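You operate a simulated robot arm through the tools that you are given. There is no shell and no other tool. Be economical: measure what you need, move in short steps, check, and stop when the job is done.

You run a simulated robot arm. Do the job below in one go: nothing can be reset, and whatever is moved stays where it is left.

Task
Clamp the tile and gauge its warp: 1 mm goes in the green tray, more in the orange tray.
Fine: draw the wedge back and open the clamp before lifting the tile.

Only the result counts: the job must be done as asked and must still hold three seconds after the hand-in. Knocking over, shifting, dropping, spilling or breaking anything else fails it.

Robot
A 6-joint arm with a two-finger parallel gripper, fixed in place. Base frame: the origin is at the foot of the arm, x ahead of it, y to its left, z up; the work surface is at about z = 744. Units: mm, degrees, N and s.
With the tool pointing down near the work surface it reaches from about 260 to 680 mm from the base axis. Its first joint turns from -66.0 to 66.0 degrees. Payload 2.9 kg.
Tool frame: the origin (TCP) lies between the finger pads and is the grasp point; the fingertips stand 30 mm ahead of it; z points along the fingers, y is the line along which they close. Largest opening 110 mm; finger width 20, thickness 10; the body of the gripper, 48 by 112 mm, starts 55 mm behind the TCP.
Orientation is told as [roll, pitch, yaw] about the base's x, y, z axes, in that order, counted from this pose: with the fingers straight down and closing along the base's y, the tool's x points along the base's -x, its y along +y and its z along -z.

Tools
- The arm moves only by the tool apply_moves. Its argument "moves" is a list of rows, each a list of 2 entries, a list of its own where there are three numbers: the shift along the tool's x, y, z in mm, then the turn, a rotation vector about the tool's x, y, z in degrees. In form: [[[tx, ty, tz], [wx, wy, wz]], ...]. A call has 1 to 12 rows; each row shifts and turns the commanded pose from where the row before left it, along the tool's axes as they then stand. "gripper" is the opening, from 0 (shut) to 1 (fully open), set as the call begins (left out, the last holds). Each row takes 0.2 s and may step no farther than 50 mm and 8.6 degrees from the row before; otherwise, or with a gripper value out of range, the whole call is refused. A pose out of reach is approached as far as the arm can. The call stops where the force on the tool passes 70 N (or 10 N more than at its start, if that is more) or the arm is blocked; 0.2 s more then pass. Each finger travels about 108 mm/s and halts on what it meets, pressing with about 42 N; the grip force reading is that of the motor and also rises with nothing between the fingers. The clock runs only during rows and for 0.2 s after the last one: add rows that do not move to give the fingers time. The reply holds the time, the measured pose of the TCP, the force on the tool along the base axes, the opening and the grip force, in the units named above and with some noise.
- Cameras (640 x 400 px; columns grow to the right, rows downward): "scene" is fixed at [64.6, 416.5, 1404.2]; the picture's right is [-0.88, -0.47, 0.00], its down [-0.17, 0.33, -0.93] and it looks along [0.44, -0.82, -0.37] (base axes); focal length 374 px, centre (320, 200). "wrist" rides on the gripper at [-36, 0, -57] in the tool frame; the picture's right is [0.00, -1.00, 0.00], its down [0.97, 0.00, -0.24] and it looks along [0.24, 0.00, 0.97] (tool axes); focal length 218 px, centre (320, 200).
- camera(camera): a new picture of that camera. It takes no simulated time.
- locate(camera, pixels): there is no depth. For up to 12 entries [column, row, z] of the newest picture of that camera ("zoom" is the newest enlarged one), the place [x, y] in the base frame at which the ray of that pixel passes the height z, good to about 3 mm. It takes no simulated time.
- zoom(camera, box): a new picture of the part [left, top, right, bottom] of that camera's present view, enlarged. It takes no simulated time.
- hand_in(): hands the job in; it is judged then, once.

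Keep the steps short. Do not move on a guess: measure, check each grasp and each placing, and mend mistakes. In all there are 80 turns and 34 pictures (those below and enlarged ones count). Leave the gripper open and the arm clear of the work at the hand-in unless told otherwise, and finish with a single line.

The tools are called after "Request:" as name(argument=value, ...) on one line, values as JSON. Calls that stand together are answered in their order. apply_moves: Moves the arm, as the interface text tells. Its arguments: {"type":"object","properties":{"moves":{"type":"array","items":{"type":"array"}},"gripper":{"type":"number"}},"required":["moves"]} The other tools are called the same way: camera (camera) takes a picture; locate (camera, pixels) gives the place at which the rays of pixels pass given heights; zoom (camera, box) takes an enlarged picture of a part of a camera's view; hand_in () hands the job in.

At the start:

```text
clock: 0.0
eef_pos: [260.2, -288.7, 1309.2]
orientation: [-0.1, 0.0, 0.1]
wrist_force: [-0.2, -0.2, -0.6]
gripper_width: 110.0
grasp_force: 0.1
```

scene: 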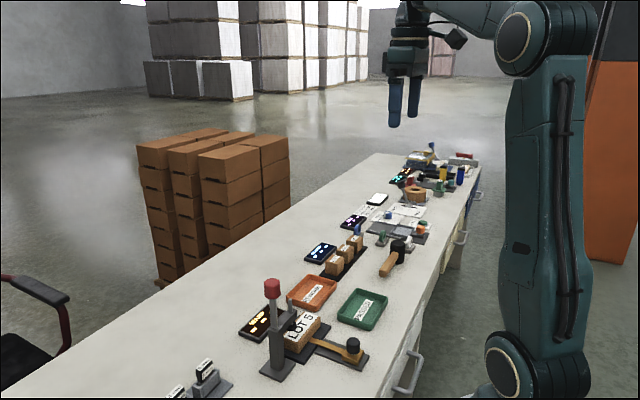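
wrist: 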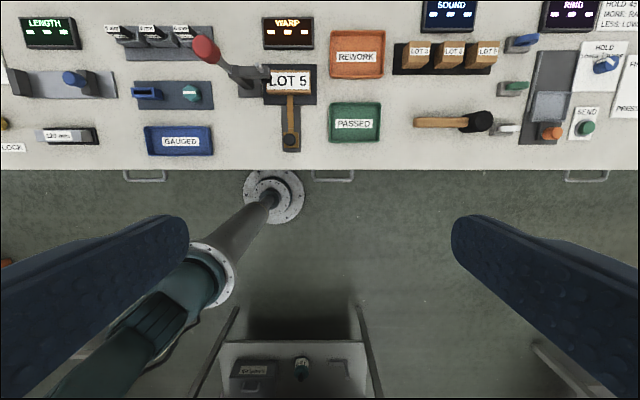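

The tile "LOT 5" is at wrist pixel (290,82), with a red-knobbed clamp lever at (205,48), the wedge with its knob at (291,140), and the WARP display at (287,33). I'll enlarge both views.

Request:
zoom(camera="wrist", box=[180, 5, 400, 165])

Request:
zoom(camera="scene", box=[220, 250, 400, 390])

```text
2.50 times, centred on (290, 85) of wrist
```

zoom: 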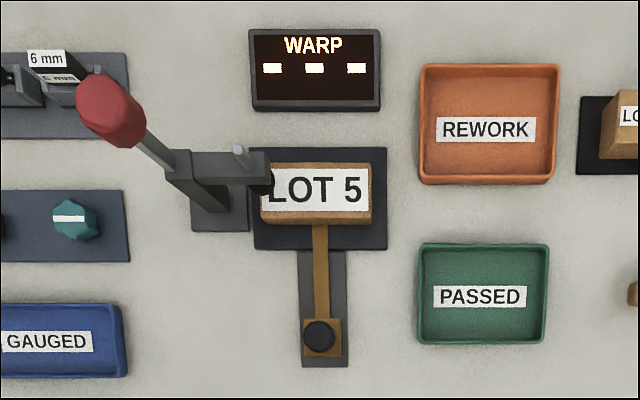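

```text
2.86 times, centred on (310, 320) of scene
```

zoom: 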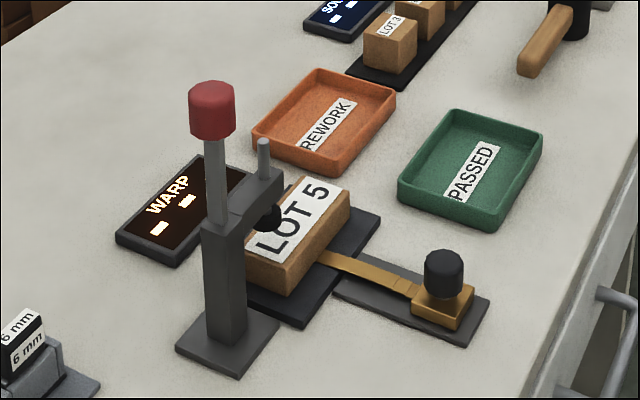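

I'll measure the main points at likely heights in both cameras.

Request:
locate(camera="wrist", pixels=[[290, 82, 790], [290, 141, 780], [206, 48, 900], [206, 48, 850], [250, 82, 750], [273, 70, 820], [356, 56, 750], [354, 123, 750], [290, 82, 750], [287, 33, 750], [290, 96, 750], [307, 105, 744]])

Request:
locate(camera="zoom", pixels=[[212, 100, 900], [212, 100, 920], [212, 100, 880], [445, 275, 780], [445, 275, 790], [295, 225, 790], [295, 225, 780], [335, 130, 750], [470, 170, 750], [268, 215, 800], [228, 340, 744], [265, 145, 850]])

```text
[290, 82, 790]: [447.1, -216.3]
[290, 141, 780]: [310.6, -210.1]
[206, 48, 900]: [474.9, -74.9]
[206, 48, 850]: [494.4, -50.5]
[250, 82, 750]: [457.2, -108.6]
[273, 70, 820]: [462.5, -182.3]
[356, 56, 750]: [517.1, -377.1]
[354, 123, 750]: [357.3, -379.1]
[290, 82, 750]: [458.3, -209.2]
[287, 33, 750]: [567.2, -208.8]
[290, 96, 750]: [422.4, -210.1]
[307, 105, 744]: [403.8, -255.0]
```

```text
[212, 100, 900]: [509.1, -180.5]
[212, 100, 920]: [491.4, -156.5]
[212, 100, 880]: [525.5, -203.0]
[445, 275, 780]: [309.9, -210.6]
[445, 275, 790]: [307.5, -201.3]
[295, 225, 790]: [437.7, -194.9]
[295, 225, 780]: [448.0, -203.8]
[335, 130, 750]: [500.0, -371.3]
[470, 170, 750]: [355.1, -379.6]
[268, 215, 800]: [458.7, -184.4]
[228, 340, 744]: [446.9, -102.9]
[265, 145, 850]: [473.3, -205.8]
```

Both views put the knob at about (452,-105,960), upright above its post. I need to know whether the foot is touching the tile, so I'll zoom tightly.

Request:
zoom(camera="scene", box=[255, 270, 335, 385])

Request:
apply_moves(moves=[[[0, 0, 50], [0, 0, 0]], [[0, 0, 50], [0, 0, 0]], [[0, 0, 50], [0, 0, 0]], [[0, 0, 50], [0, 0, 0]], [[-20, 0, 40], [0, 0, 0]]])

```text
3.48 times, centred on (295, 328) of scene
```

zoom: 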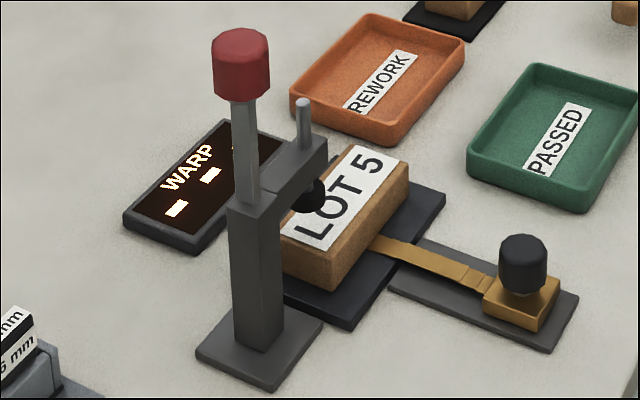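

```text
clock: 1.2
eef_pos: [280.6, -289.1, 1068.4]
orientation: [-0.1, -0.1, -0.1]
wrist_force: [0.0, -0.1, 0.8]
gripper_width: 110.1
grasp_force: 0.2
```

Request:
camera(camera="wrist")

```text
28 pictures are left
```

wrist: 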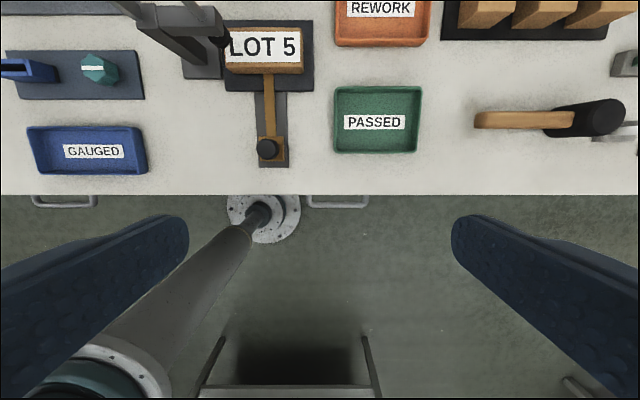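

The foot's contact isn't clear from above. I'll tilt the tool to look forward at the clamp.

Request:
apply_moves(moves=[[[0, 0, 30], [0, -8.5, 0]], [[0, 0, 30], [0, -8.5, 0]], [[0, 0, 20], [0, -8.5, 0]], [[0, 0, 0], [0, -8.5, 0]], [[0, 0, 0], [0, -8.5, 0]], [[0, 0, 0], [0, -8.5, 0]]])

Request:
camera(camera="wrist")

```text
clock: 2.6
eef_pos: [335.8, -265.3, 991.2]
orientation: [-0.3, -51.0, 0.0]
wrist_force: [0.3, -0.7, 0.0]
gripper_width: 109.7
grasp_force: 0.0
out of reach, approached as far as the arm can: row 5, 6
```

```text
27 pictures are left
```

wrist: 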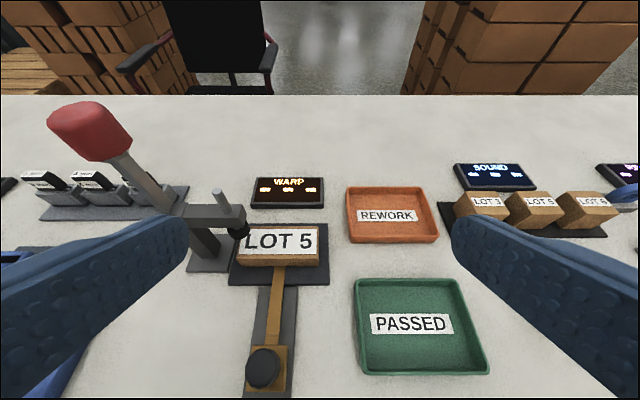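

Request:
zoom(camera="wrist", box=[170, 170, 350, 290])

```text
3.33 times, centred on (260, 230) of wrist
```

zoom: 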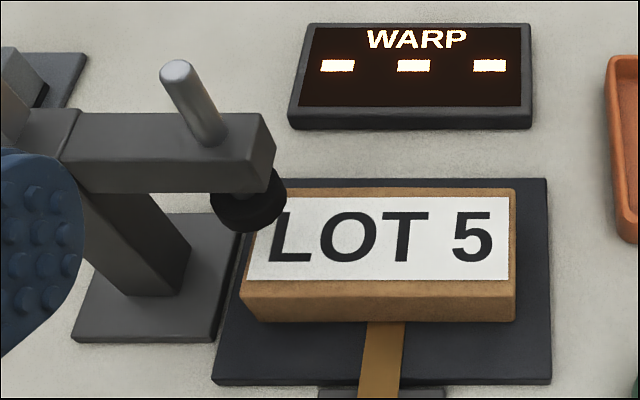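

The plunger foot hangs slightly above the tile, so the clamp is open. I need the lever's hinge direction, so I'll look closely at the post top.

Request:
zoom(camera="scene", box=[255, 272, 305, 332])

Request:
zoom(camera="wrist", box=[40, 90, 250, 280])

```text
6.67 times, centred on (280, 302) of scene
```

zoom: 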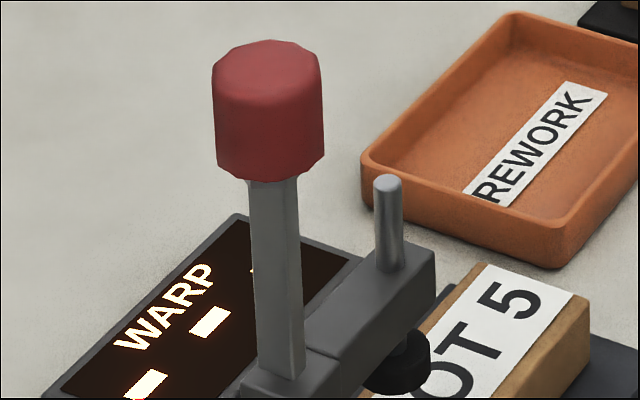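

```text
2.11 times, centred on (145, 185) of wrist
```

zoom: 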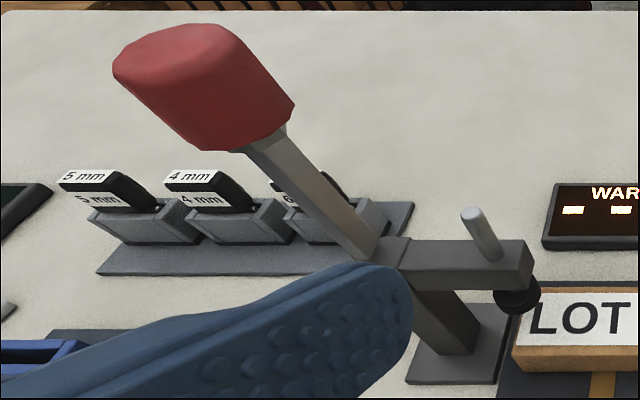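

Request:
locate(camera="scene", pixels=[[273.7, 328, 840], [273.7, 328, 860], [272.2, 288.5, 950], [272.2, 288.5, 970], [296.5, 351, 744], [301, 302.5, 850], [301, 324, 810]])

Request:
locate(camera="wrist", pixels=[[166.3, 208.7, 840], [166.3, 208.7, 860], [90.5, 130.5, 950], [90.5, 130.5, 970], [218, 192, 850], [238, 230, 810], [275, 240, 780], [275, 240, 790], [263, 368, 780], [263, 368, 790]])

```text
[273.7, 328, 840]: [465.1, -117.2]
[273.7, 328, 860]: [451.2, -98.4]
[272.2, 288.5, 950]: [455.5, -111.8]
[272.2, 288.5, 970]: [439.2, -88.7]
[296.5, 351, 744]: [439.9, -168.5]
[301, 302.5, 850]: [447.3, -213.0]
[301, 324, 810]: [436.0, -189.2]
```

```text
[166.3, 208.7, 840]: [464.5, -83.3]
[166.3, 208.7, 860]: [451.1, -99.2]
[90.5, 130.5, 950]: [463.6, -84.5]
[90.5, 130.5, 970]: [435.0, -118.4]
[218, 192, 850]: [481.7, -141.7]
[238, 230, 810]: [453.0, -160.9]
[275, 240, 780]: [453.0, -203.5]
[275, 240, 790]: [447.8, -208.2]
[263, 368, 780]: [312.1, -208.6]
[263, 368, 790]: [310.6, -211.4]
```

Lever base is (451,-99,860) and knob centre (450,-101,957), so the lever is exactly upright with a length of about 100 mm. I'll straighten the tool, raise it and close the gripper. Then I'll approach the knob from the arm side (-y) to test-push it outward.

Request:
apply_moves(gripper=0, moves=[[[0, 0, -30], [0, 8.5, 0]], [[0, 0, -30], [0, 8.5, 0]], [[0, 0, -20], [0, 8.5, 0]], [[0, 0, 0], [0, 8.5, 0]], [[0, 0, 0], [0, 8.5, 0]], [[0, 0, 0], [0, 8.5, 0]], [[0, 0, 0], [0, 0, 0]]])

```text
clock: 4.2
eef_pos: [280.3, -264.9, 1049.0]
orientation: [0.1, 0.0, 0.0]
wrist_force: [0.6, 0.3, 0.3]
gripper_width: 0.0
grasp_force: 37.4
```

Request:
apply_moves(moves=[[[-43, 28, 0], [0, 0, 0]], [[-43, 28, 0], [0, 0, 0]], [[-43, 28, 0], [0, 0, 0]], [[-42, 28, 0], [0, 0, 0]], [[0, 0, 35], [0, 0, 0]], [[0, 0, 35], [0, 0, 0]], [[0, 0, 0], [0, 0, 0]]])

Request:
zoom(camera="scene", box=[220, 220, 380, 340])

```text
refused: row 1 steps farther than a row can; nothing moved
```

```text
3.33 times, centred on (300, 280) of scene
```

zoom: 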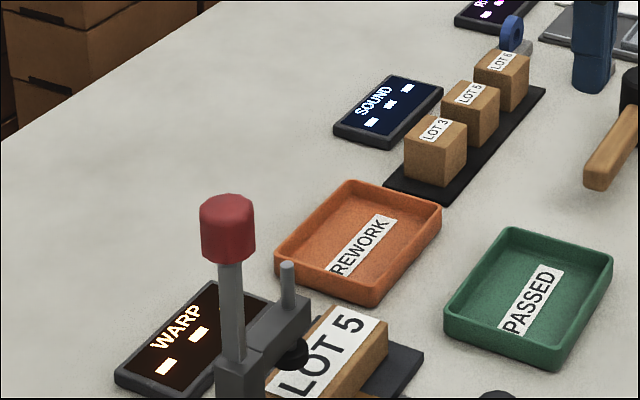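

Those steps were too large, so I'll split them into smaller ones.

Request:
apply_moves(moves=[[[-34, 22, 0], [0, 0, 0]], [[-34, 23, 0], [0, 0, 0]], [[-34, 22, 0], [0, 0, 0]], [[-34, 23, 0], [0, 0, 0]], [[-35, 22, 0], [0, 0, 0]], [[0, 0, 35], [0, 0, 0]], [[0, 0, 35], [0, 0, 0]], [[0, 0, 0], [0, 0, 0]]])

Request:
zoom(camera="scene", box=[220, 220, 380, 340])

```text
clock: 6.0
eef_pos: [451.2, -155.4, 976.9]
orientation: [0.0, -0.1, 0.0]
wrist_force: [0.1, 0.4, -0.9]
gripper_width: 0.0
grasp_force: 37.8
```

```text
3.33 times, centred on (300, 280) of scene
```

zoom: 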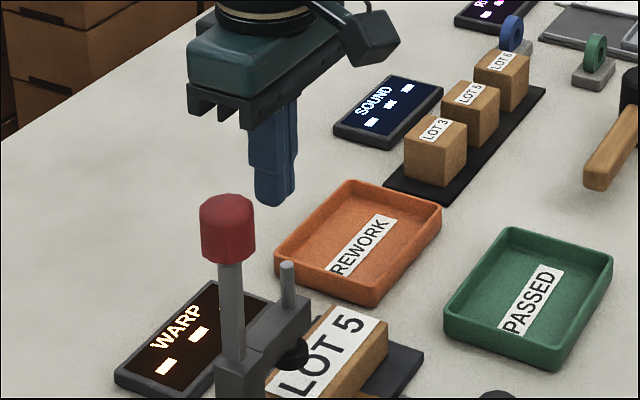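

The fingertip is 54 mm to the -y side of the knob, at z≈947. I'll push +y in small steps and watch the force.

Request:
apply_moves(moves=[[[0, 15, 0], [0, 0, 0]], [[0, 6, 0], [0, 0, 0]], [[0, 4, 0], [0, 0, 0]], [[0, 4, 0], [0, 0, 0]], [[0, 4, 0], [0, 0, 0]], [[0, 4, 0], [0, 0, 0]]])

```text
clock: 7.4
eef_pos: [450.7, -118.0, 978.8]
orientation: [0.0, -0.1, -0.1]
wrist_force: [-2.6, -5.3, 4.3]
gripper_width: 0.0
grasp_force: 38.0
```

Request:
zoom(camera="scene", box=[220, 220, 380, 340])

```text
3.33 times, centred on (300, 280) of scene
```

zoom: 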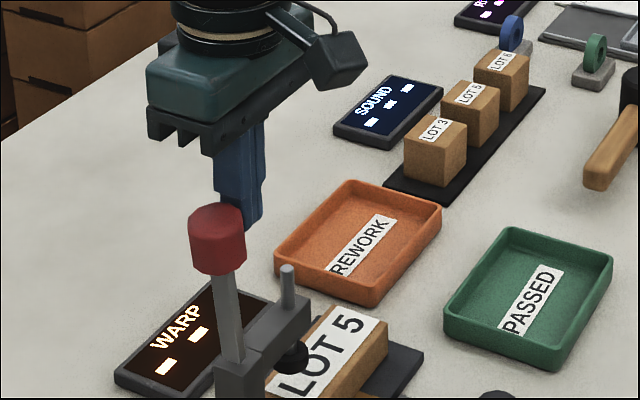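

The knob yields to only about 5 N toward +y, so that's the working direction. I'll follow its arc to about 45°.

Request:
apply_moves(moves=[[[0, 11, 1], [0, 0, 0]], [[0, 11, 2], [0, 0, 0]], [[0, 11, 2], [0, 0, 0]], [[0, 10, 4], [0, 0, 0]], [[0, 10, 4], [0, 0, 0]], [[0, 8, 4], [0, 0, 0]], [[0, 7, 4], [0, 0, 0]]])

Request:
zoom(camera="scene", box=[200, 220, 360, 340])

```text
clock: 9.0
eef_pos: [452.0, -49.5, 958.2]
orientation: [-0.1, 0.0, 0.0]
wrist_force: [0.1, -0.3, -0.5]
gripper_width: 0.0
grasp_force: 37.9
```

```text
3.33 times, centred on (280, 280) of scene
```

zoom: 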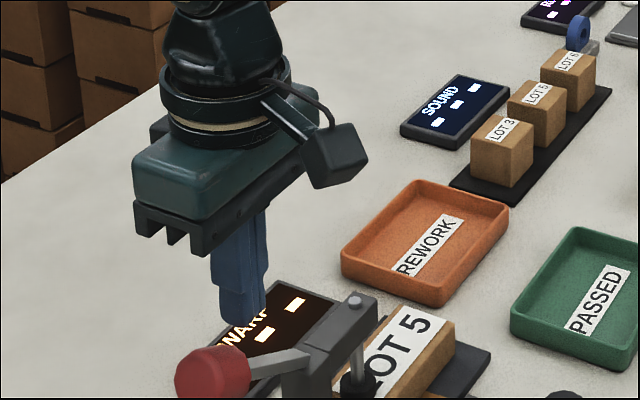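

The lever went over centre and the rod has dropped. I'll look at the full lever and the display.

Request:
zoom(camera="scene", box=[225, 285, 345, 375])

Request:
locate(camera="scene", pixels=[[247.6, 331.6, 855], [247.6, 331.6, 875], [247.6, 331.6, 890]])

```text
4.44 times, centred on (285, 330) of scene
```

zoom: 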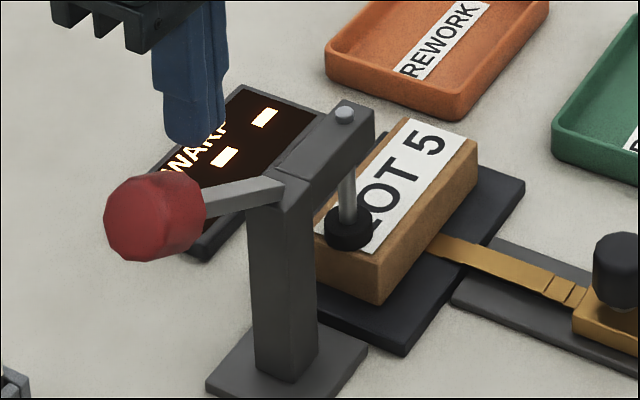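

```text
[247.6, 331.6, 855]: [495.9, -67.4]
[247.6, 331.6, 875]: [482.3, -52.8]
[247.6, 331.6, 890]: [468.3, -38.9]
```

The foot looks down on the tile and the lever rests about 60° over. I'll press gently to check whether there's travel left.

Request:
apply_moves(moves=[[[0, 15, 0], [0, 0, 0]], [[0, 10, 2], [0, 0, 0]], [[0, 2, 4], [0, 0, 0]], [[0, 1, 4], [0, 0, 0]], [[0, 1, 4], [0, 0, 0]]])

Request:
zoom(camera="scene", box=[225, 285, 345, 375])

```text
clock: 10.0
eef_pos: [452.2, -27.2, 956.4]
orientation: [-0.6, -0.3, -1.0]
wrist_force: [-12.9, -9.7, 26.4]
gripper_width: 0.0
grasp_force: 37.9
stopped in row 4: the force on the tool passed its limit (the readings are from after the stop); the commanded pose is now the measured one
```

```text
4.44 times, centred on (285, 330) of scene
```

zoom: 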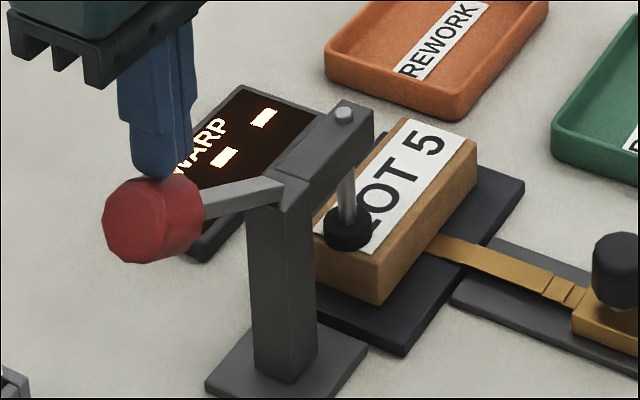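

Hard stop: the force limit tripped and nothing moved, so the tile is clamped. I'll back off upward and go over to the wedge knob near (311,-209), opening the gripper.

Request:
apply_moves(moves=[[[0, 0, -40], [0.6, 0.3, 1.0]], [[0, 0, -40], [0, 0, 0]], [[28, -36, 0], [0, 0, 0]], [[28, -36, 0], [0, 0, 0]], [[28, -36, 0], [0, 0, 0]], [[28, -36, 0], [0, 0, 0]], [[29, -37, 0], [0, 0, 0]], [[0, 0, 45], [0, 0, 0]], [[0, 0, 45], [0, 0, 0]], [[0, 0, 40], [0, 0, 0]]])

Request:
apply_moves(gripper=0.6, moves=[[[0, 0, 0], [0, 0, 0]], [[0, 0, 0], [0, 0, 0]]])

Request:
camera(camera="wrist")

```text
clock: 12.2
eef_pos: [304.9, -204.7, 908.4]
orientation: [-1.1, 0.0, -1.6]
wrist_force: [-0.8, 0.5, 0.1]
gripper_width: 0.1
grasp_force: 38.0
```

```text
clock: 12.8
eef_pos: [305.3, -204.2, 909.1]
orientation: [-1.0, 0.0, -1.5]
wrist_force: [0.8, 0.2, 0.4]
gripper_width: 65.9
grasp_force: 0.1
```

```text
17 pictures are left
```

wrist: 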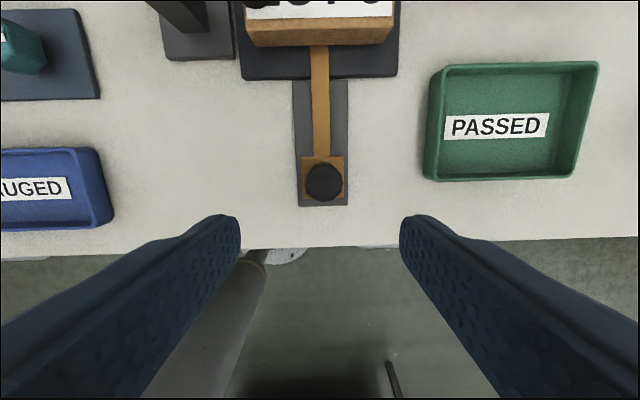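

The knob is at (323,182) with the block around it. I'll measure them and correct the slight tool tilt.

Request:
locate(camera="wrist", pixels=[[323, 178, 795], [323, 178, 785], [305, 182, 785], [342, 182, 785], [323, 163, 785], [323, 201, 785], [323, 205, 744], [302, 156, 760], [343, 199, 760], [320, 50, 755]])

Request:
apply_moves(moves=[[[0, 0, 0], [-1.0, 0, -1.5]], [[0, 0, 0], [0, 0, 0]]])

```text
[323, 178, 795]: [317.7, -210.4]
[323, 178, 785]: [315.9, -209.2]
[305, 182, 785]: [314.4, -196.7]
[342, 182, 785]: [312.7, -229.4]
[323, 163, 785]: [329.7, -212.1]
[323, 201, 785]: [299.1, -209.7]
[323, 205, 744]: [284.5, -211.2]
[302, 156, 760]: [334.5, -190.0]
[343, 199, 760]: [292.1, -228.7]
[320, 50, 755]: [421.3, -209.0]
```

```text
clock: 13.4
eef_pos: [305.9, -205.4, 909.0]
orientation: [-0.1, 0.1, -0.1]
wrist_force: [0.0, -0.1, 0.0]
gripper_width: 66.0
grasp_force: 0.0
```

Knob centre is about (313,-210), 30 mm across, spanning z≈767–795. I'll descend so the tips are at about z 776, then close on it.

Request:
apply_moves(moves=[[[-7, -4.5, 0], [0, 0, 0]], [[0, 0, 45], [0, 0, 0]], [[0, 0, 40], [0, 0, 0]], [[0, 0, 9], [0, 0, 0]], [[0, 0, 9], [0, 0, 0]], [[0, 0, 0], [0, 0, 0]]])

Request:
zoom(camera="scene", box=[260, 290, 400, 390])

```text
clock: 14.8
eef_pos: [313.7, -207.3, 804.1]
orientation: [-0.1, 0.0, -0.1]
wrist_force: [0.4, 0.4, 1.2]
gripper_width: 66.2
grasp_force: 0.0
```

```text
4.00 times, centred on (330, 340) of scene
```

zoom: 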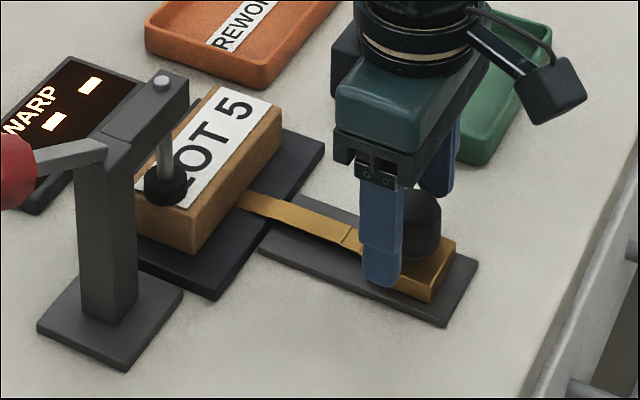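

I'll make small centring corrections (−2.5 in x, −2.5 in y), then close on the knob.

Request:
apply_moves(moves=[[[2.5, -2.5, 0], [0, 0, 0]], [[0, 0, 0], [0, 0, 0]]])

Request:
apply_moves(gripper=0, moves=[[[0, 0, 0], [0, 0, 0]], [[0, 0, 0], [0, 0, 0]], [[0, 0, 0], [0, 0, 0]]])

```text
clock: 15.4
eef_pos: [310.9, -210.9, 804.5]
orientation: [0.1, 0.0, -0.1]
wrist_force: [-0.3, -0.6, 0.4]
gripper_width: 65.9
grasp_force: 0.1
```

```text
clock: 16.2
eef_pos: [309.7, -210.0, 804.0]
orientation: [0.1, 0.0, -0.1]
wrist_force: [-0.2, 3.6, 0.6]
gripper_width: 31.4
grasp_force: 45.0
```

Gripped (31.4 mm, small side force). I'll push the wedge in along +x in small steps.

Request:
apply_moves(moves=[[[-3, 0, 0], [0, 0, 0]], [[-3, 0, 0], [0, 0, 0]], [[-3, 0, 0], [0, 0, 0]], [[0, 0, 0], [0, 0, 0]]])

Request:
zoom(camera="scene", box=[230, 290, 370, 390])

```text
clock: 17.2
eef_pos: [320.0, -210.0, 802.9]
orientation: [0.0, 0.1, 0.0]
wrist_force: [-0.4, 12.9, 2.2]
gripper_width: 30.8
grasp_force: 45.1
```

```text
4.00 times, centred on (300, 340) of scene
```

zoom: 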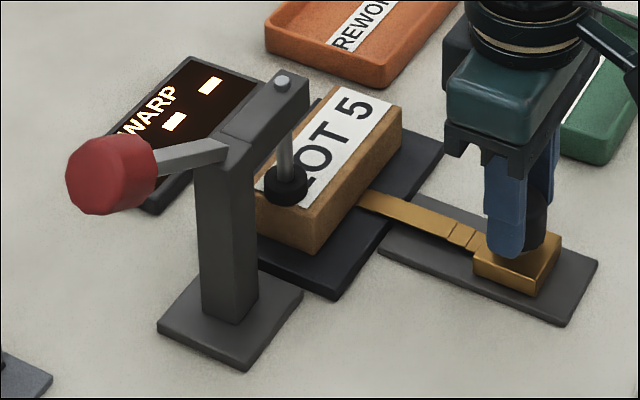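

It's sliding with almost no x force. I'll continue and ease the side load with 1 mm of +y.

Request:
apply_moves(moves=[[[-3, 1, 0], [0, 0, 0]], [[-3, 0, 0], [0, 0, 0]], [[-3, 0, 0], [0, 0, 0]], [[0, 0, 0], [0, 0, 0]]])

Request:
apply_moves(moves=[[[-3, 0, 0], [0, 0, 0]], [[-3, 0, 0], [0, 0, 0]], [[0, 0, 0], [0, 0, 0]]])

Request:
camera(camera="wrist")

```text
clock: 18.2
eef_pos: [328.1, -209.3, 804.3]
orientation: [0.1, 0.1, 0.0]
wrist_force: [1.0, 10.0, -20.8]
gripper_width: 30.7
grasp_force: 45.3
```

```text
clock: 19.0
eef_pos: [334.5, -209.5, 803.7]
orientation: [0.1, 0.1, -0.2]
wrist_force: [-1.5, 12.2, -23.6]
gripper_width: 31.2
grasp_force: 44.5
```

```text
14 pictures are left
```

wrist: 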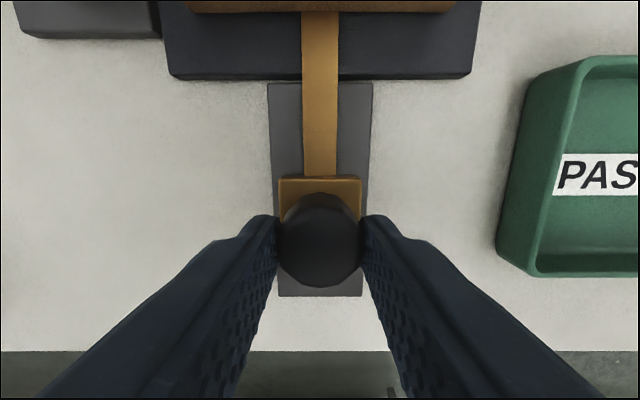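

Knob held well, wedge moving freely. Continuing.

Request:
apply_moves(moves=[[[-3, 0, 0.5], [0, 0, 0]], [[-3, 0, 0], [0, 0, 0]], [[-3, 0, 0], [0, 0, 0]], [[0, 0, 0], [0, 0, 0]]])

Request:
apply_moves(moves=[[[-3, 0, 0.5], [0, 0, 0]], [[-3, 0, 0], [0, 0, 0]], [[-3, 0, 0], [0, 0, 0]], [[0, 0, 0], [0, 0, 0]]])

Request:
zoom(camera="scene", box=[230, 290, 370, 390])

```text
clock: 20.0
eef_pos: [338.6, -210.6, 804.7]
orientation: [0.1, 0.8, -0.4]
wrist_force: [-35.8, -3.4, 6.4]
gripper_width: 31.2
grasp_force: 45.4
```

```text
clock: 21.0
eef_pos: [346.5, -208.4, 803.4]
orientation: [0.0, 0.9, -0.3]
wrist_force: [-34.8, -12.2, -1.6]
gripper_width: 31.1
grasp_force: 45.6
```

```text
4.00 times, centred on (300, 340) of scene
```

zoom: 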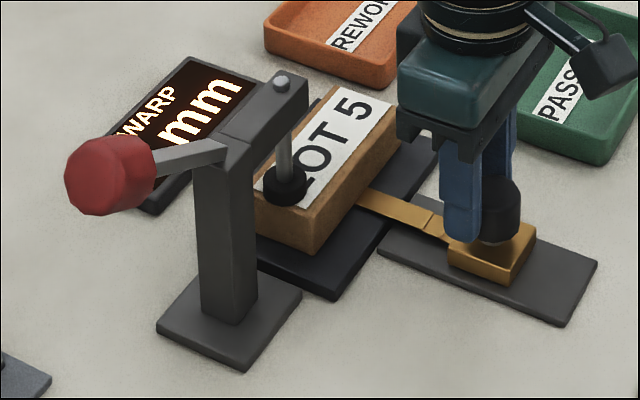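

The push met 35 N and the display now shows a number of mm, but the post hides the digit. I'll release the knob and go up to read it with the wrist camera.

Request:
apply_moves(gripper=0.6, moves=[[[0, 0, 0], [0, 0, 0]], [[0, 0, 0], [0, 0, 0]], [[0, 0, -30], [0, 0, 0]], [[0, 0, -50], [0, 0, 0]], [[0, 0, -50], [0, 0, 0]], [[0, 0, -50], [0, 0, 0]], [[0, 0, -50], [0, 0, 0]], [[-40, 0, -20], [0, 0, 0]], [[-40, 0, -20], [0, 0, 0]]])

Request:
camera(camera="wrist")

```text
clock: 23.0
eef_pos: [433.4, -209.9, 1072.1]
orientation: [0.0, 0.0, 0.0]
wrist_force: [-0.3, 0.5, 0.0]
gripper_width: 66.1
grasp_force: 0.0
```

```text
12 pictures are left
```

wrist: 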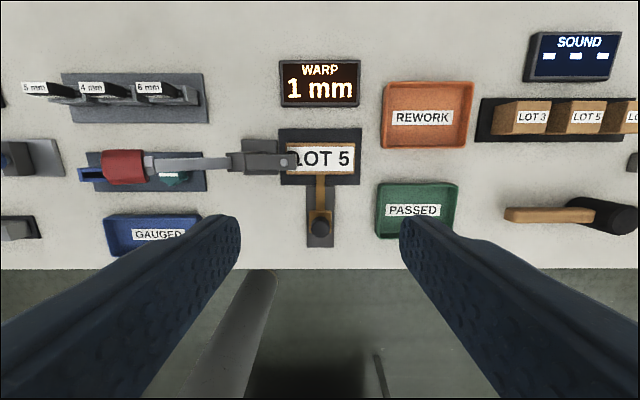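

It reads "1 mm". I'll check where the wedge stopped, to be sure it's fully seated.

Request:
locate(camera="wrist", pixels=[[319, 229, 785], [320, 175, 755], [417, 211, 750], [302, 160, 790], [320, 129, 750], [320, 185, 750], [360, 157, 750], [320, 247, 744]])

Request:
zoom(camera="wrist", box=[270, 50, 370, 260])

```text
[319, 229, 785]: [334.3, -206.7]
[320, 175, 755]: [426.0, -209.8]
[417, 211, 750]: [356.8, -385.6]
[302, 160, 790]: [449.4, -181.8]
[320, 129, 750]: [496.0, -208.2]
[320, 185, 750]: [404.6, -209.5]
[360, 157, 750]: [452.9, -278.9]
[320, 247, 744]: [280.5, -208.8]
```

```text
1.90 times, centred on (320, 155) of wrist
```

zoom: 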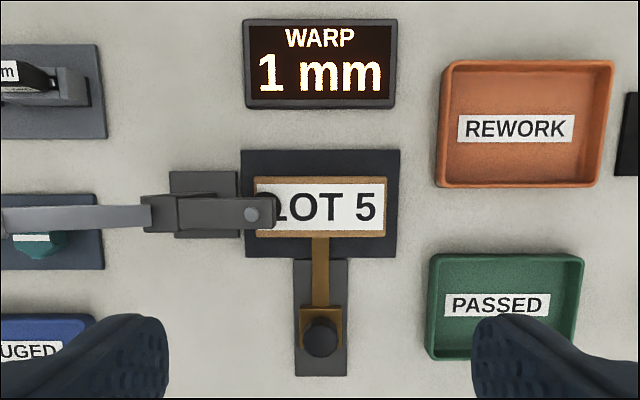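

The wedge moved about 24 mm, to x≈335, and stopped while the fingers slipped past to 346, so it is seated. The 1 mm reading means the green tray. Next I'll re-grip the knob at (335,-209) and draw the wedge back.

Request:
apply_moves(moves=[[[49, 0, 0], [0, 0, 0]], [[49, 0.5, 0], [0, 0, 0]], [[0, 0, 50], [0, 0, 0]], [[0, 0, 50], [0, 0, 0]], [[0, 0, 50], [0, 0, 0]], [[0, 0, 50], [0, 0, 0]], [[0, 0, 50], [0, 0, 0]], [[0, 0, 18], [0, 0, 0]], [[0, 0, 0], [0, 0, 0]]])

Request:
apply_moves(gripper=0, moves=[[[0, 0, 0], [0, 0, 0]], [[0, 0, 0], [0, 0, 0]], [[0, 0, 0], [0, 0, 0]]])

```text
clock: 25.0
eef_pos: [333.5, -208.1, 803.3]
orientation: [0.0, 0.0, 0.0]
wrist_force: [0.4, 0.5, -0.3]
gripper_width: 65.9
grasp_force: 0.0
```

```text
clock: 25.8
eef_pos: [334.5, -210.2, 805.2]
orientation: [-0.3, 0.0, -0.3]
wrist_force: [0.1, -24.4, -12.2]
gripper_width: 31.1
grasp_force: 44.7
```

Gripped. I'll draw it back along -x by 24 mm while easing the side load.

Request:
apply_moves(moves=[[[3, -1.5, 0.5], [0, 0, 0]], [[4, 0, 0], [0, 0, 0]], [[4, 0, 0], [0, 0, 0]], [[4, 0, 0], [0, 0, 0]], [[4, 0, 0], [0, 0, 0]], [[4, 0, 0], [0, 0, 0]], [[2, 0, 0], [0, 0, 0]], [[0, 0, 0], [0, 0, 0]]])

Request:
zoom(camera="scene", box=[230, 290, 370, 390])

```text
clock: 27.6
eef_pos: [310.6, -210.2, 804.8]
orientation: [0.0, -0.1, -0.1]
wrist_force: [1.7, -1.1, 18.2]
gripper_width: 31.0
grasp_force: 45.1
```

```text
4.00 times, centred on (300, 340) of scene
```

zoom: 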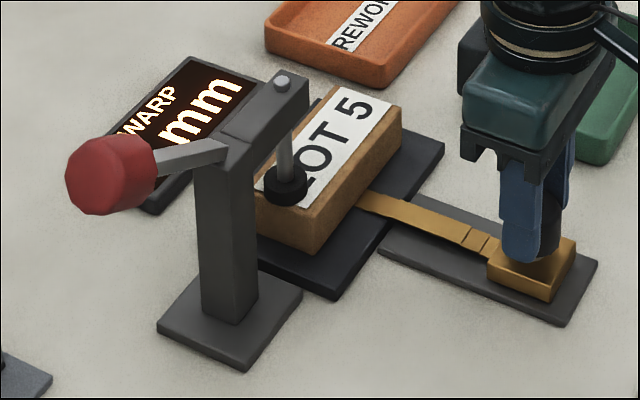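

The wedge block is back at its starting place; its corner is at (364,350) as before. I'll release, rise and go to the +y side of the lever knob to push it upright. The knob end is at about y=+8, z≈915.

Request:
apply_moves(gripper=0.6, moves=[[[0, 0, 0], [0, 0, 0]], [[0, 0, 0], [0, 0, 0]], [[0, 0, -50], [0, 0, 0]], [[0, 0, -50], [0, 0, 0]], [[0, 0, -50], [0, 0, 0]], [[0, 0, -50], [0, 0, 0]]])

Request:
apply_moves(gripper=0, moves=[[[-23, 42.5, 0], [0, 0, 0]], [[-23, 42.5, 0], [0, 0, 0]], [[-23, 42.5, 0], [0, 0, 0]], [[-23.5, 42.5, 0], [0, 0, 0]], [[-23.5, 42.5, 0], [0, 0, 0]], [[-23.5, 42.5, 0], [0, 0, 0]], [[0, 0, 40], [0, 0, 0]], [[0, 0, 32], [0, 0, 0]], [[0, 0, 0], [0, 0, 0]]])

Request:
zoom(camera="scene", box=[200, 250, 360, 380])

```text
clock: 29.0
eef_pos: [309.6, -213.6, 1007.5]
orientation: [0.1, 0.1, 0.0]
wrist_force: [0.0, -0.7, -0.3]
gripper_width: 66.2
grasp_force: 0.0
```

```text
clock: 31.0
eef_pos: [448.7, 42.0, 933.1]
orientation: [-0.1, 0.0, -0.1]
wrist_force: [0.0, 0.6, 0.4]
gripper_width: 0.0
grasp_force: 37.1
```

```text
3.08 times, centred on (280, 315) of scene
```

zoom: 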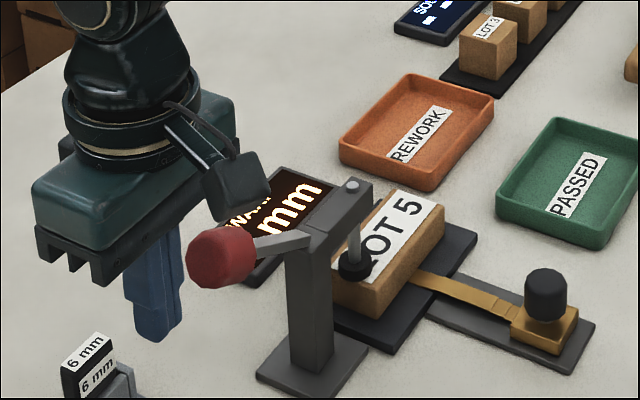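

The finger is beyond the knob end as planned. I'll push -y while rising slightly.

Request:
apply_moves(moves=[[[0, -18, 0], [0, 0, 0]], [[0, -8, 0], [0, 0, 0]], [[0, -6, -1], [0, 0, 0]], [[0, -6, -2], [0, 0, 0]], [[0, -6, -2], [0, 0, 0]], [[0, -6, -2], [0, 0, 0]]])

Request:
zoom(camera="scene", box=[200, 250, 360, 380])

```text
clock: 32.3
eef_pos: [447.8, 10.4, 939.3]
orientation: [1.3, 0.2, 1.9]
wrist_force: [-2.6, 12.7, 1.9]
gripper_width: 0.0
grasp_force: 37.4
stopped in row 6: the force on the tool passed its limit (the readings are from after the stop); the commanded pose is now the measured one
```

```text
3.08 times, centred on (280, 315) of scene
```

zoom: 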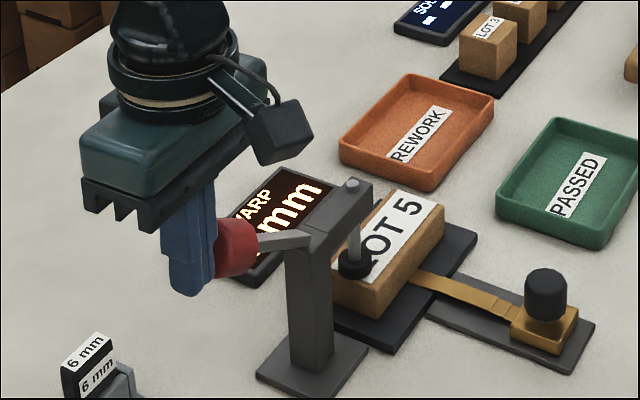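

The clamp didn't budge: pushing on the knob's end face self-locks through friction. I'll hook it instead. I'll back away, open the gripper, and tilt the tool 60° so the fingers line up with the lever, one above and one below the knob.

Request:
apply_moves(moves=[[[0, 15, 0], [1.3, -0.2, 1.9]], [[0, 20, -40], [0, 0, 0]], [[0, 25, -20], [0, 0, 0]], [[0, 0, 0], [0, 0, 0]]])

Request:
apply_moves(gripper=0.6, moves=[[[0, 0, 0], [8.5, 0, 0]], [[0, 0, 0], [8.5, 0, 0]], [[0, 0, 0], [8.5, 0, 0]], [[0, 0, 0], [8.5, 0, 0]], [[0, 0, 0], [8.5, 0, 0]], [[0, 0, 0], [8.5, 0, 0]], [[0, 0, 0], [8.5, 0, 0]], [[0, 0, 0], [0, 0, 0]]])

Request:
zoom(camera="scene", box=[180, 230, 340, 360])

```text
clock: 33.3
eef_pos: [449.4, 70.8, 1001.3]
orientation: [-0.3, -0.2, -0.4]
wrist_force: [0.5, -0.6, -0.2]
gripper_width: 0.0
grasp_force: 37.3
```

```text
clock: 35.1
eef_pos: [437.3, 56.0, 989.1]
orientation: [-59.5, -0.1, -0.1]
wrist_force: [0.0, 0.5, 0.1]
gripper_width: 65.9
grasp_force: 0.0
out of reach, approached as far as the arm can: row 7
```

```text
3.08 times, centred on (260, 295) of scene
```

zoom: 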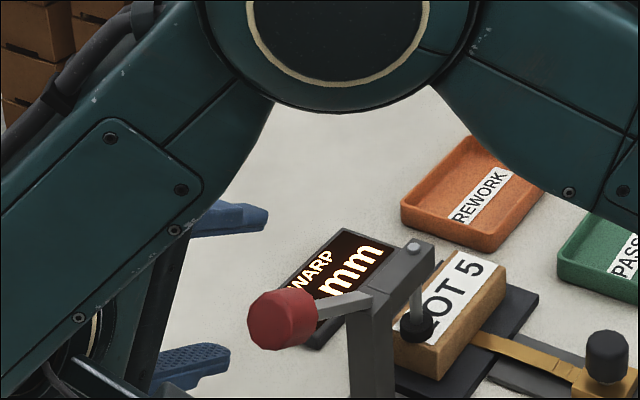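

The 7th tilt row is out of reach. I'll back off to about 42° tilt, which is still enough to hook under the knob.

Request:
apply_moves(moves=[[[0, 0, 0], [-8.5, 0, 0]], [[0, 0, 0], [-8.5, 0, 0]], [[0, 0, 0], [0, 0, 0]]])

```text
clock: 35.9
eef_pos: [436.5, 55.5, 988.6]
orientation: [-42.6, -0.2, -0.4]
wrist_force: [-0.1, -1.3, -0.1]
gripper_width: 65.9
grasp_force: 0.1
```

Aligned at 42.6°. I'll slide in along the tool axis (97 mm) so the fingers straddle the knob, in small steps.

Request:
apply_moves(moves=[[[-13.5, 3, 20], [0, 0, 0]], [[0, 0, 25], [0, 0, 0]], [[0, 0, 20], [0, 0, 0]], [[0, 0, 12], [0, 0, 0]], [[0, 0, 10], [0, 0, 0]], [[0, 0, 10], [0, 0, 0]], [[0, 0, 0], [0, 0, 0]]])

Request:
zoom(camera="scene", box=[180, 230, 340, 360])

```text
clock: 37.5
eef_pos: [449.7, -7.4, 914.8]
orientation: [-42.6, -0.1, -0.4]
wrist_force: [0.6, -0.1, 0.2]
gripper_width: 65.9
grasp_force: 0.0
```

```text
3.08 times, centred on (260, 295) of scene
```

zoom: 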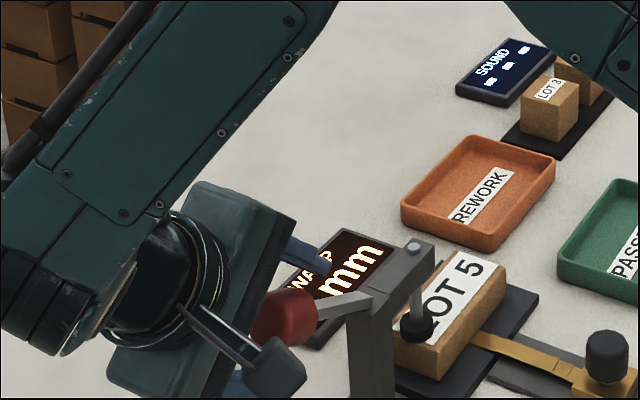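

The fingers straddle the knob, above and below. I'll swing it up along the arc around the pivot, untilting as I go.

Request:
apply_moves(moves=[[[0, -5.6, -1.1], [-2.2, 0, 0]], [[0, -5.7, -1.1], [-2.3, 0, 0]], [[0, -5.7, -1], [-2.2, 0, 0]], [[0, -5.7, -1], [-2.3, 0, 0]], [[0, -5.7, -0.9], [-2.2, 0, 0]], [[0, -5.7, -0.8], [-2.3, 0, 0]], [[0, -5.7, -0.7], [-2.3, 0, 0]], [[0, -5.7, -0.7], [-2.2, 0, 0]], [[0, 0, 0], [0, 0, 0]]])

Request:
zoom(camera="scene", box=[190, 230, 350, 360])

```text
clock: 39.5
eef_pos: [448.4, -41.6, 946.7]
orientation: [-24.7, -0.2, -0.3]
wrist_force: [-0.2, 2.4, -0.6]
gripper_width: 67.4
grasp_force: 1.5
```

```text
3.08 times, centred on (270, 295) of scene
```

zoom: 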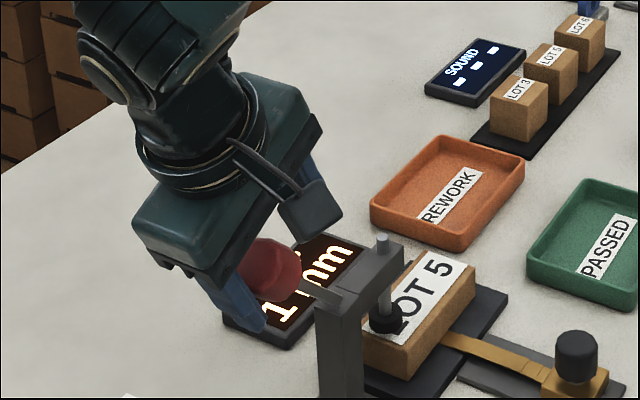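

The lever is coming up with little force. Continuing the arc toward upright.

Request:
apply_moves(moves=[[[0, -5.7, -0.7], [-2.2, 0, 0]], [[0, -5.7, -0.7], [-2.3, 0, 0]], [[0, -5.7, -0.6], [-2.2, 0, 0]], [[0, -5.7, -0.6], [-2.3, 0, 0]], [[0, -5.7, -0.5], [-2.2, 0, 0]], [[0, -5.7, -0.4], [-2.3, 0, 0]], [[0, -5.7, -0.3], [-2.3, 0, 0]], [[0, -5.7, -0.2], [-2.2, 0, 0]], [[0, -5.7, -0.2], [-2.3, 0, 0]], [[0, -5.7, 0], [-2.2, 0, 0]], [[0, 0, 0], [-2.2, 0, 0]]])

Request:
zoom(camera="scene", box=[200, 230, 360, 360])

```text
clock: 41.9
eef_pos: [450.6, -92.8, 966.0]
orientation: [0.1, -0.1, -0.2]
wrist_force: [-0.1, -0.9, 0.3]
gripper_width: 66.1
grasp_force: 0.2
```

```text
3.08 times, centred on (280, 295) of scene
```

zoom: 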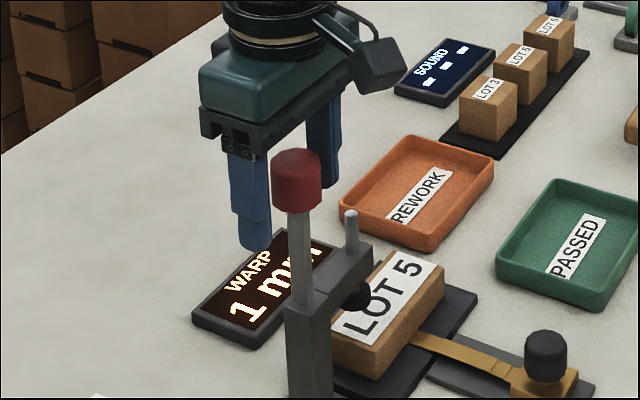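

The lever is fully upright, the plunger is up about 25 mm, and the fingers are free. I'll rise, move over the tile's free (-y) end and yaw 90° so the fingers close across the tile's short side with the camera away from the clamp.

Request:
apply_moves(moves=[[[0, 0, -50], [0, 0, 0]], [[0, 0, -50], [0, 0, 0]], [[0, -46, 0], [0, 0, 0]], [[0, -46, 0], [0, 0, 0]], [[0, -47, 0], [0, 0, 0]], [[0, 0, 0], [0, 0, 8.2]], [[0, 0, 0], [0, 0, 8.2]], [[0, 0, 0], [0, 0, 8.2]], [[0, 0, 0], [0, 0, 8.2]], [[0, 0, 0], [0, 0, 8.2]], [[0, 0, 0], [0, 0, 8.2]]])

Request:
apply_moves(gripper=0.65, moves=[[[0, 0, 0], [0, 0, 8.2]], [[0, 0, 0], [0, 0, 8.2]], [[0, 0, 0], [0, 0, 8.2]], [[0, 0, 0], [0, 0, 8.2]], [[0, 0, 0], [0, 0, 8.0]], [[0, 0, 40], [0, 0, 0]], [[0, 0, 0], [0, 0, 0]]])

Request:
camera(camera="wrist")

```text
clock: 44.3
eef_pos: [448.0, -234.3, 1064.1]
orientation: [0.1, 0.0, -49.6]
wrist_force: [0.2, 0.4, -0.3]
gripper_width: 66.1
grasp_force: 0.0
```

```text
clock: 45.9
eef_pos: [449.1, -232.4, 1023.8]
orientation: [0.1, 0.2, -90.4]
wrist_force: [-0.1, -0.3, -0.4]
gripper_width: 71.5
grasp_force: 0.1
```

```text
3 pictures are left
```

wrist: 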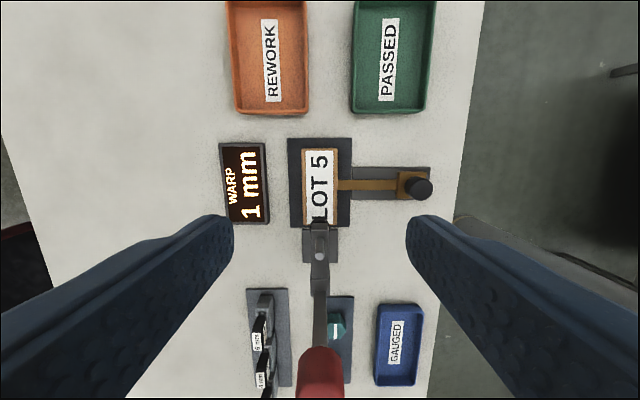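

The tile (columns 303–338, top row 149) and the green tray (columns 351–435, near edge row 112) are both in view. Measuring.

Request:
locate(camera="wrist", pixels=[[303, 149, 778], [338, 149, 778], [303, 190, 778], [338, 190, 778], [320, 149, 778], [307, 224, 778], [354, 108, 765], [426, 109, 765], [358, 1, 765], [437, 1, 765], [390, 60, 750], [320, 222, 835]])

```text
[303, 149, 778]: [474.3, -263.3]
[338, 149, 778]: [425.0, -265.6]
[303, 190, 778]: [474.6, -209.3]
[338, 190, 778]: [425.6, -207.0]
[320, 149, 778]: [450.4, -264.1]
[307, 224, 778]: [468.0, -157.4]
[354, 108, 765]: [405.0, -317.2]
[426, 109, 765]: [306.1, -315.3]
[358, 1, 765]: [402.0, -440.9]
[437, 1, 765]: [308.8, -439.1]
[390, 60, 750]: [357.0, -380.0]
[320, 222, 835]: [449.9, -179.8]
```

Tile centre is (450,-211), 49 × 105 mm. The clamp arm ends at y≈-180, so a grip at y=-233 clears it. I'll descend to TCP z≈788.

Request:
apply_moves(moves=[[[0, 0.5, 50], [0, 0, 0]], [[0, 0, 50], [0, 0, 0]], [[0, 0, 50], [0, 0, 0]], [[0, 0, 50], [0, 0, 0]], [[0, 0, 20], [0, 0, 0]], [[0, 0, 10], [0, 0, 0]], [[0, 0, 6], [0, 0, 0]], [[0, 0, 0], [0, 0, 0]]])

Request:
apply_moves(gripper=0, moves=[[[0, 0, 0], [0, 0, 0]], [[0, 0, 0], [0, 0, 0]], [[0, 0, 0], [0, 0, 0]]])

```text
clock: 47.7
eef_pos: [449.3, -232.6, 789.1]
orientation: [0.1, 0.0, -90.3]
wrist_force: [-0.4, 0.3, 1.1]
gripper_width: 71.6
grasp_force: 0.1
```

```text
clock: 48.5
eef_pos: [450.2, -233.2, 789.7]
orientation: [0.1, 0.0, -90.3]
wrist_force: [-0.1, -0.1, 0.5]
gripper_width: 49.2
grasp_force: 41.8
```

Gripped at 49.2 mm. I'll lift 8 mm, well under the raised foot, then slide out along -y.

Request:
apply_moves(moves=[[[0, 0, -4], [0, 0, 0]], [[0, 0, -4], [0, 0, 0]], [[-20, 0, 0], [0, 0, 0]], [[-20, 0, 0], [0, 0, 0]], [[-25, 0, 0], [0, 0, 0]], [[0, 0, 0], [0, 0, 0]]])

Request:
zoom(camera="scene", box=[230, 260, 400, 390])

```text
clock: 49.9
eef_pos: [452.2, -293.2, 795.6]
orientation: [0.0, 0.6, -89.7]
wrist_force: [0.0, 31.8, -3.0]
gripper_width: 49.5
grasp_force: 41.8
```

```text
3.08 times, centred on (315, 325) of scene
```

zoom: 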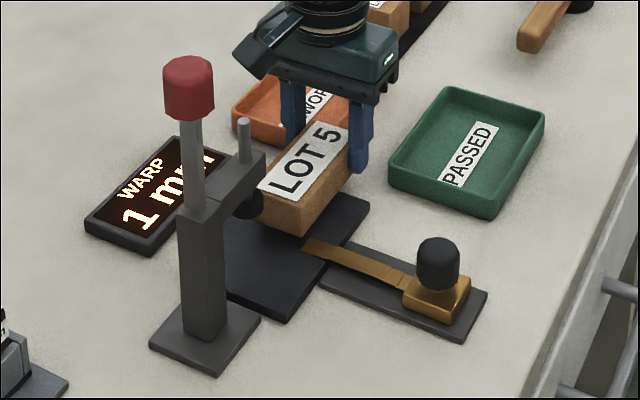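

There's 32 N along y: the tile's end is pressing on the orange tray's rim, which starts near y≈-317. I'll stop, back off 8 mm, and rise now that the tile is clear of the foot.

Request:
apply_moves(moves=[[[8, 0, 0], [0, 0, 0]], [[0, 0, 0], [0, 0, 0]]])

```text
clock: 50.5
eef_pos: [450.9, -293.1, 797.4]
orientation: [0.3, -0.4, -90.6]
wrist_force: [0.6, 1.2, -2.4]
gripper_width: 49.2
grasp_force: 41.4
```

Force is gone. I'll rise straight up, clear of everything.

Request:
apply_moves(moves=[[[0, 0, -20], [0, 0, 0]], [[0, 0, -40], [0, 0, 0]], [[0, 0, -40], [0, 0, 0]], [[0, 0, 0], [0, 0, 0]]])

Request:
zoom(camera="scene", box=[230, 230, 390, 350])

```text
clock: 51.5
eef_pos: [450.9, -291.1, 897.2]
orientation: [0.1, 0.0, -90.3]
wrist_force: [0.6, -1.1, -0.6]
gripper_width: 49.3
grasp_force: 42.6
```

```text
3.33 times, centred on (310, 290) of scene
```

zoom: 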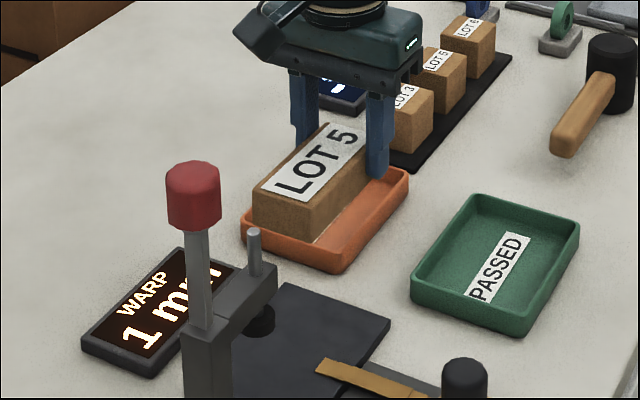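

Compared with the first pictures the orange tray has not moved: its left, bottom and right corners all match within about 1 px. I'll check whether the tile slipped in the grip by locating its near top corners.

Request:
locate(camera="zoom", pixels=[[312, 210, 885], [258, 190, 885], [309, 241, 860], [335, 122, 885], [411, 268, 765], [530, 334, 765], [579, 228, 765], [474, 196, 765]])

```text
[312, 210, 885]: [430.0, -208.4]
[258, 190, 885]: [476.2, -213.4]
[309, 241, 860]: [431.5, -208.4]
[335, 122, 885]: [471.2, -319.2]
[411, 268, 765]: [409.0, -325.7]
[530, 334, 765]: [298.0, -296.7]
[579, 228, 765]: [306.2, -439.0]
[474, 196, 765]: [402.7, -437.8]
```

The tile centre is about 27 mm to the +y side of the TCP (it slipped roughly 5 mm). The green tray's centre is about (356,-379), so the target TCP is (356,-406). I'll move above it and look.

Request:
apply_moves(moves=[[[-28.5, -23.75, 0], [0, 0, 0]], [[-28.5, -23.75, 0], [0, 0, 0]], [[-28.5, -23.75, 0], [0, 0, 0]], [[-28.5, -23.75, 0], [0, 0, 0]], [[0, 0, 40], [0, 0, 0]], [[0, 0, 20], [0, 0, 0]], [[0, 0, 0], [0, 0, 0]]])

Request:
zoom(camera="wrist", box=[180, 60, 460, 340])

```text
clock: 53.1
eef_pos: [353.2, -404.1, 836.4]
orientation: [0.1, 0.0, -90.3]
wrist_force: [0.7, -0.4, -1.3]
gripper_width: 49.5
grasp_force: 41.9
```

```text
1.43 times, centred on (320, 200) of wrist
```

zoom: 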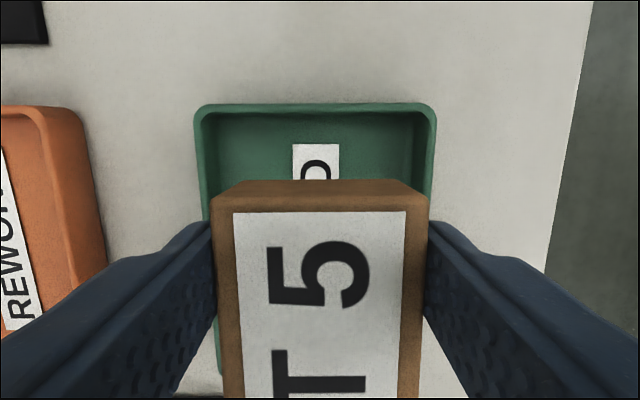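

Request:
locate(camera="zoom", pixels=[[320, 205, 825], [320, 180, 799], [320, 105, 765], [320, 113, 765], [320, 116, 760], [200, 150, 765], [434, 150, 765], [320, 180, 748], [214, 205, 825], [428, 205, 825]])

```text
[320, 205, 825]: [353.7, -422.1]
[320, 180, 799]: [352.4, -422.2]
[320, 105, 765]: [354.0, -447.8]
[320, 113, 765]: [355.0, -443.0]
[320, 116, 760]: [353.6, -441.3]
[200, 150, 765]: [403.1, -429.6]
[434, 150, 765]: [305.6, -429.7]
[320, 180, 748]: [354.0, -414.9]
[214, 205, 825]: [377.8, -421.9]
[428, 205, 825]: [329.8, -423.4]
```

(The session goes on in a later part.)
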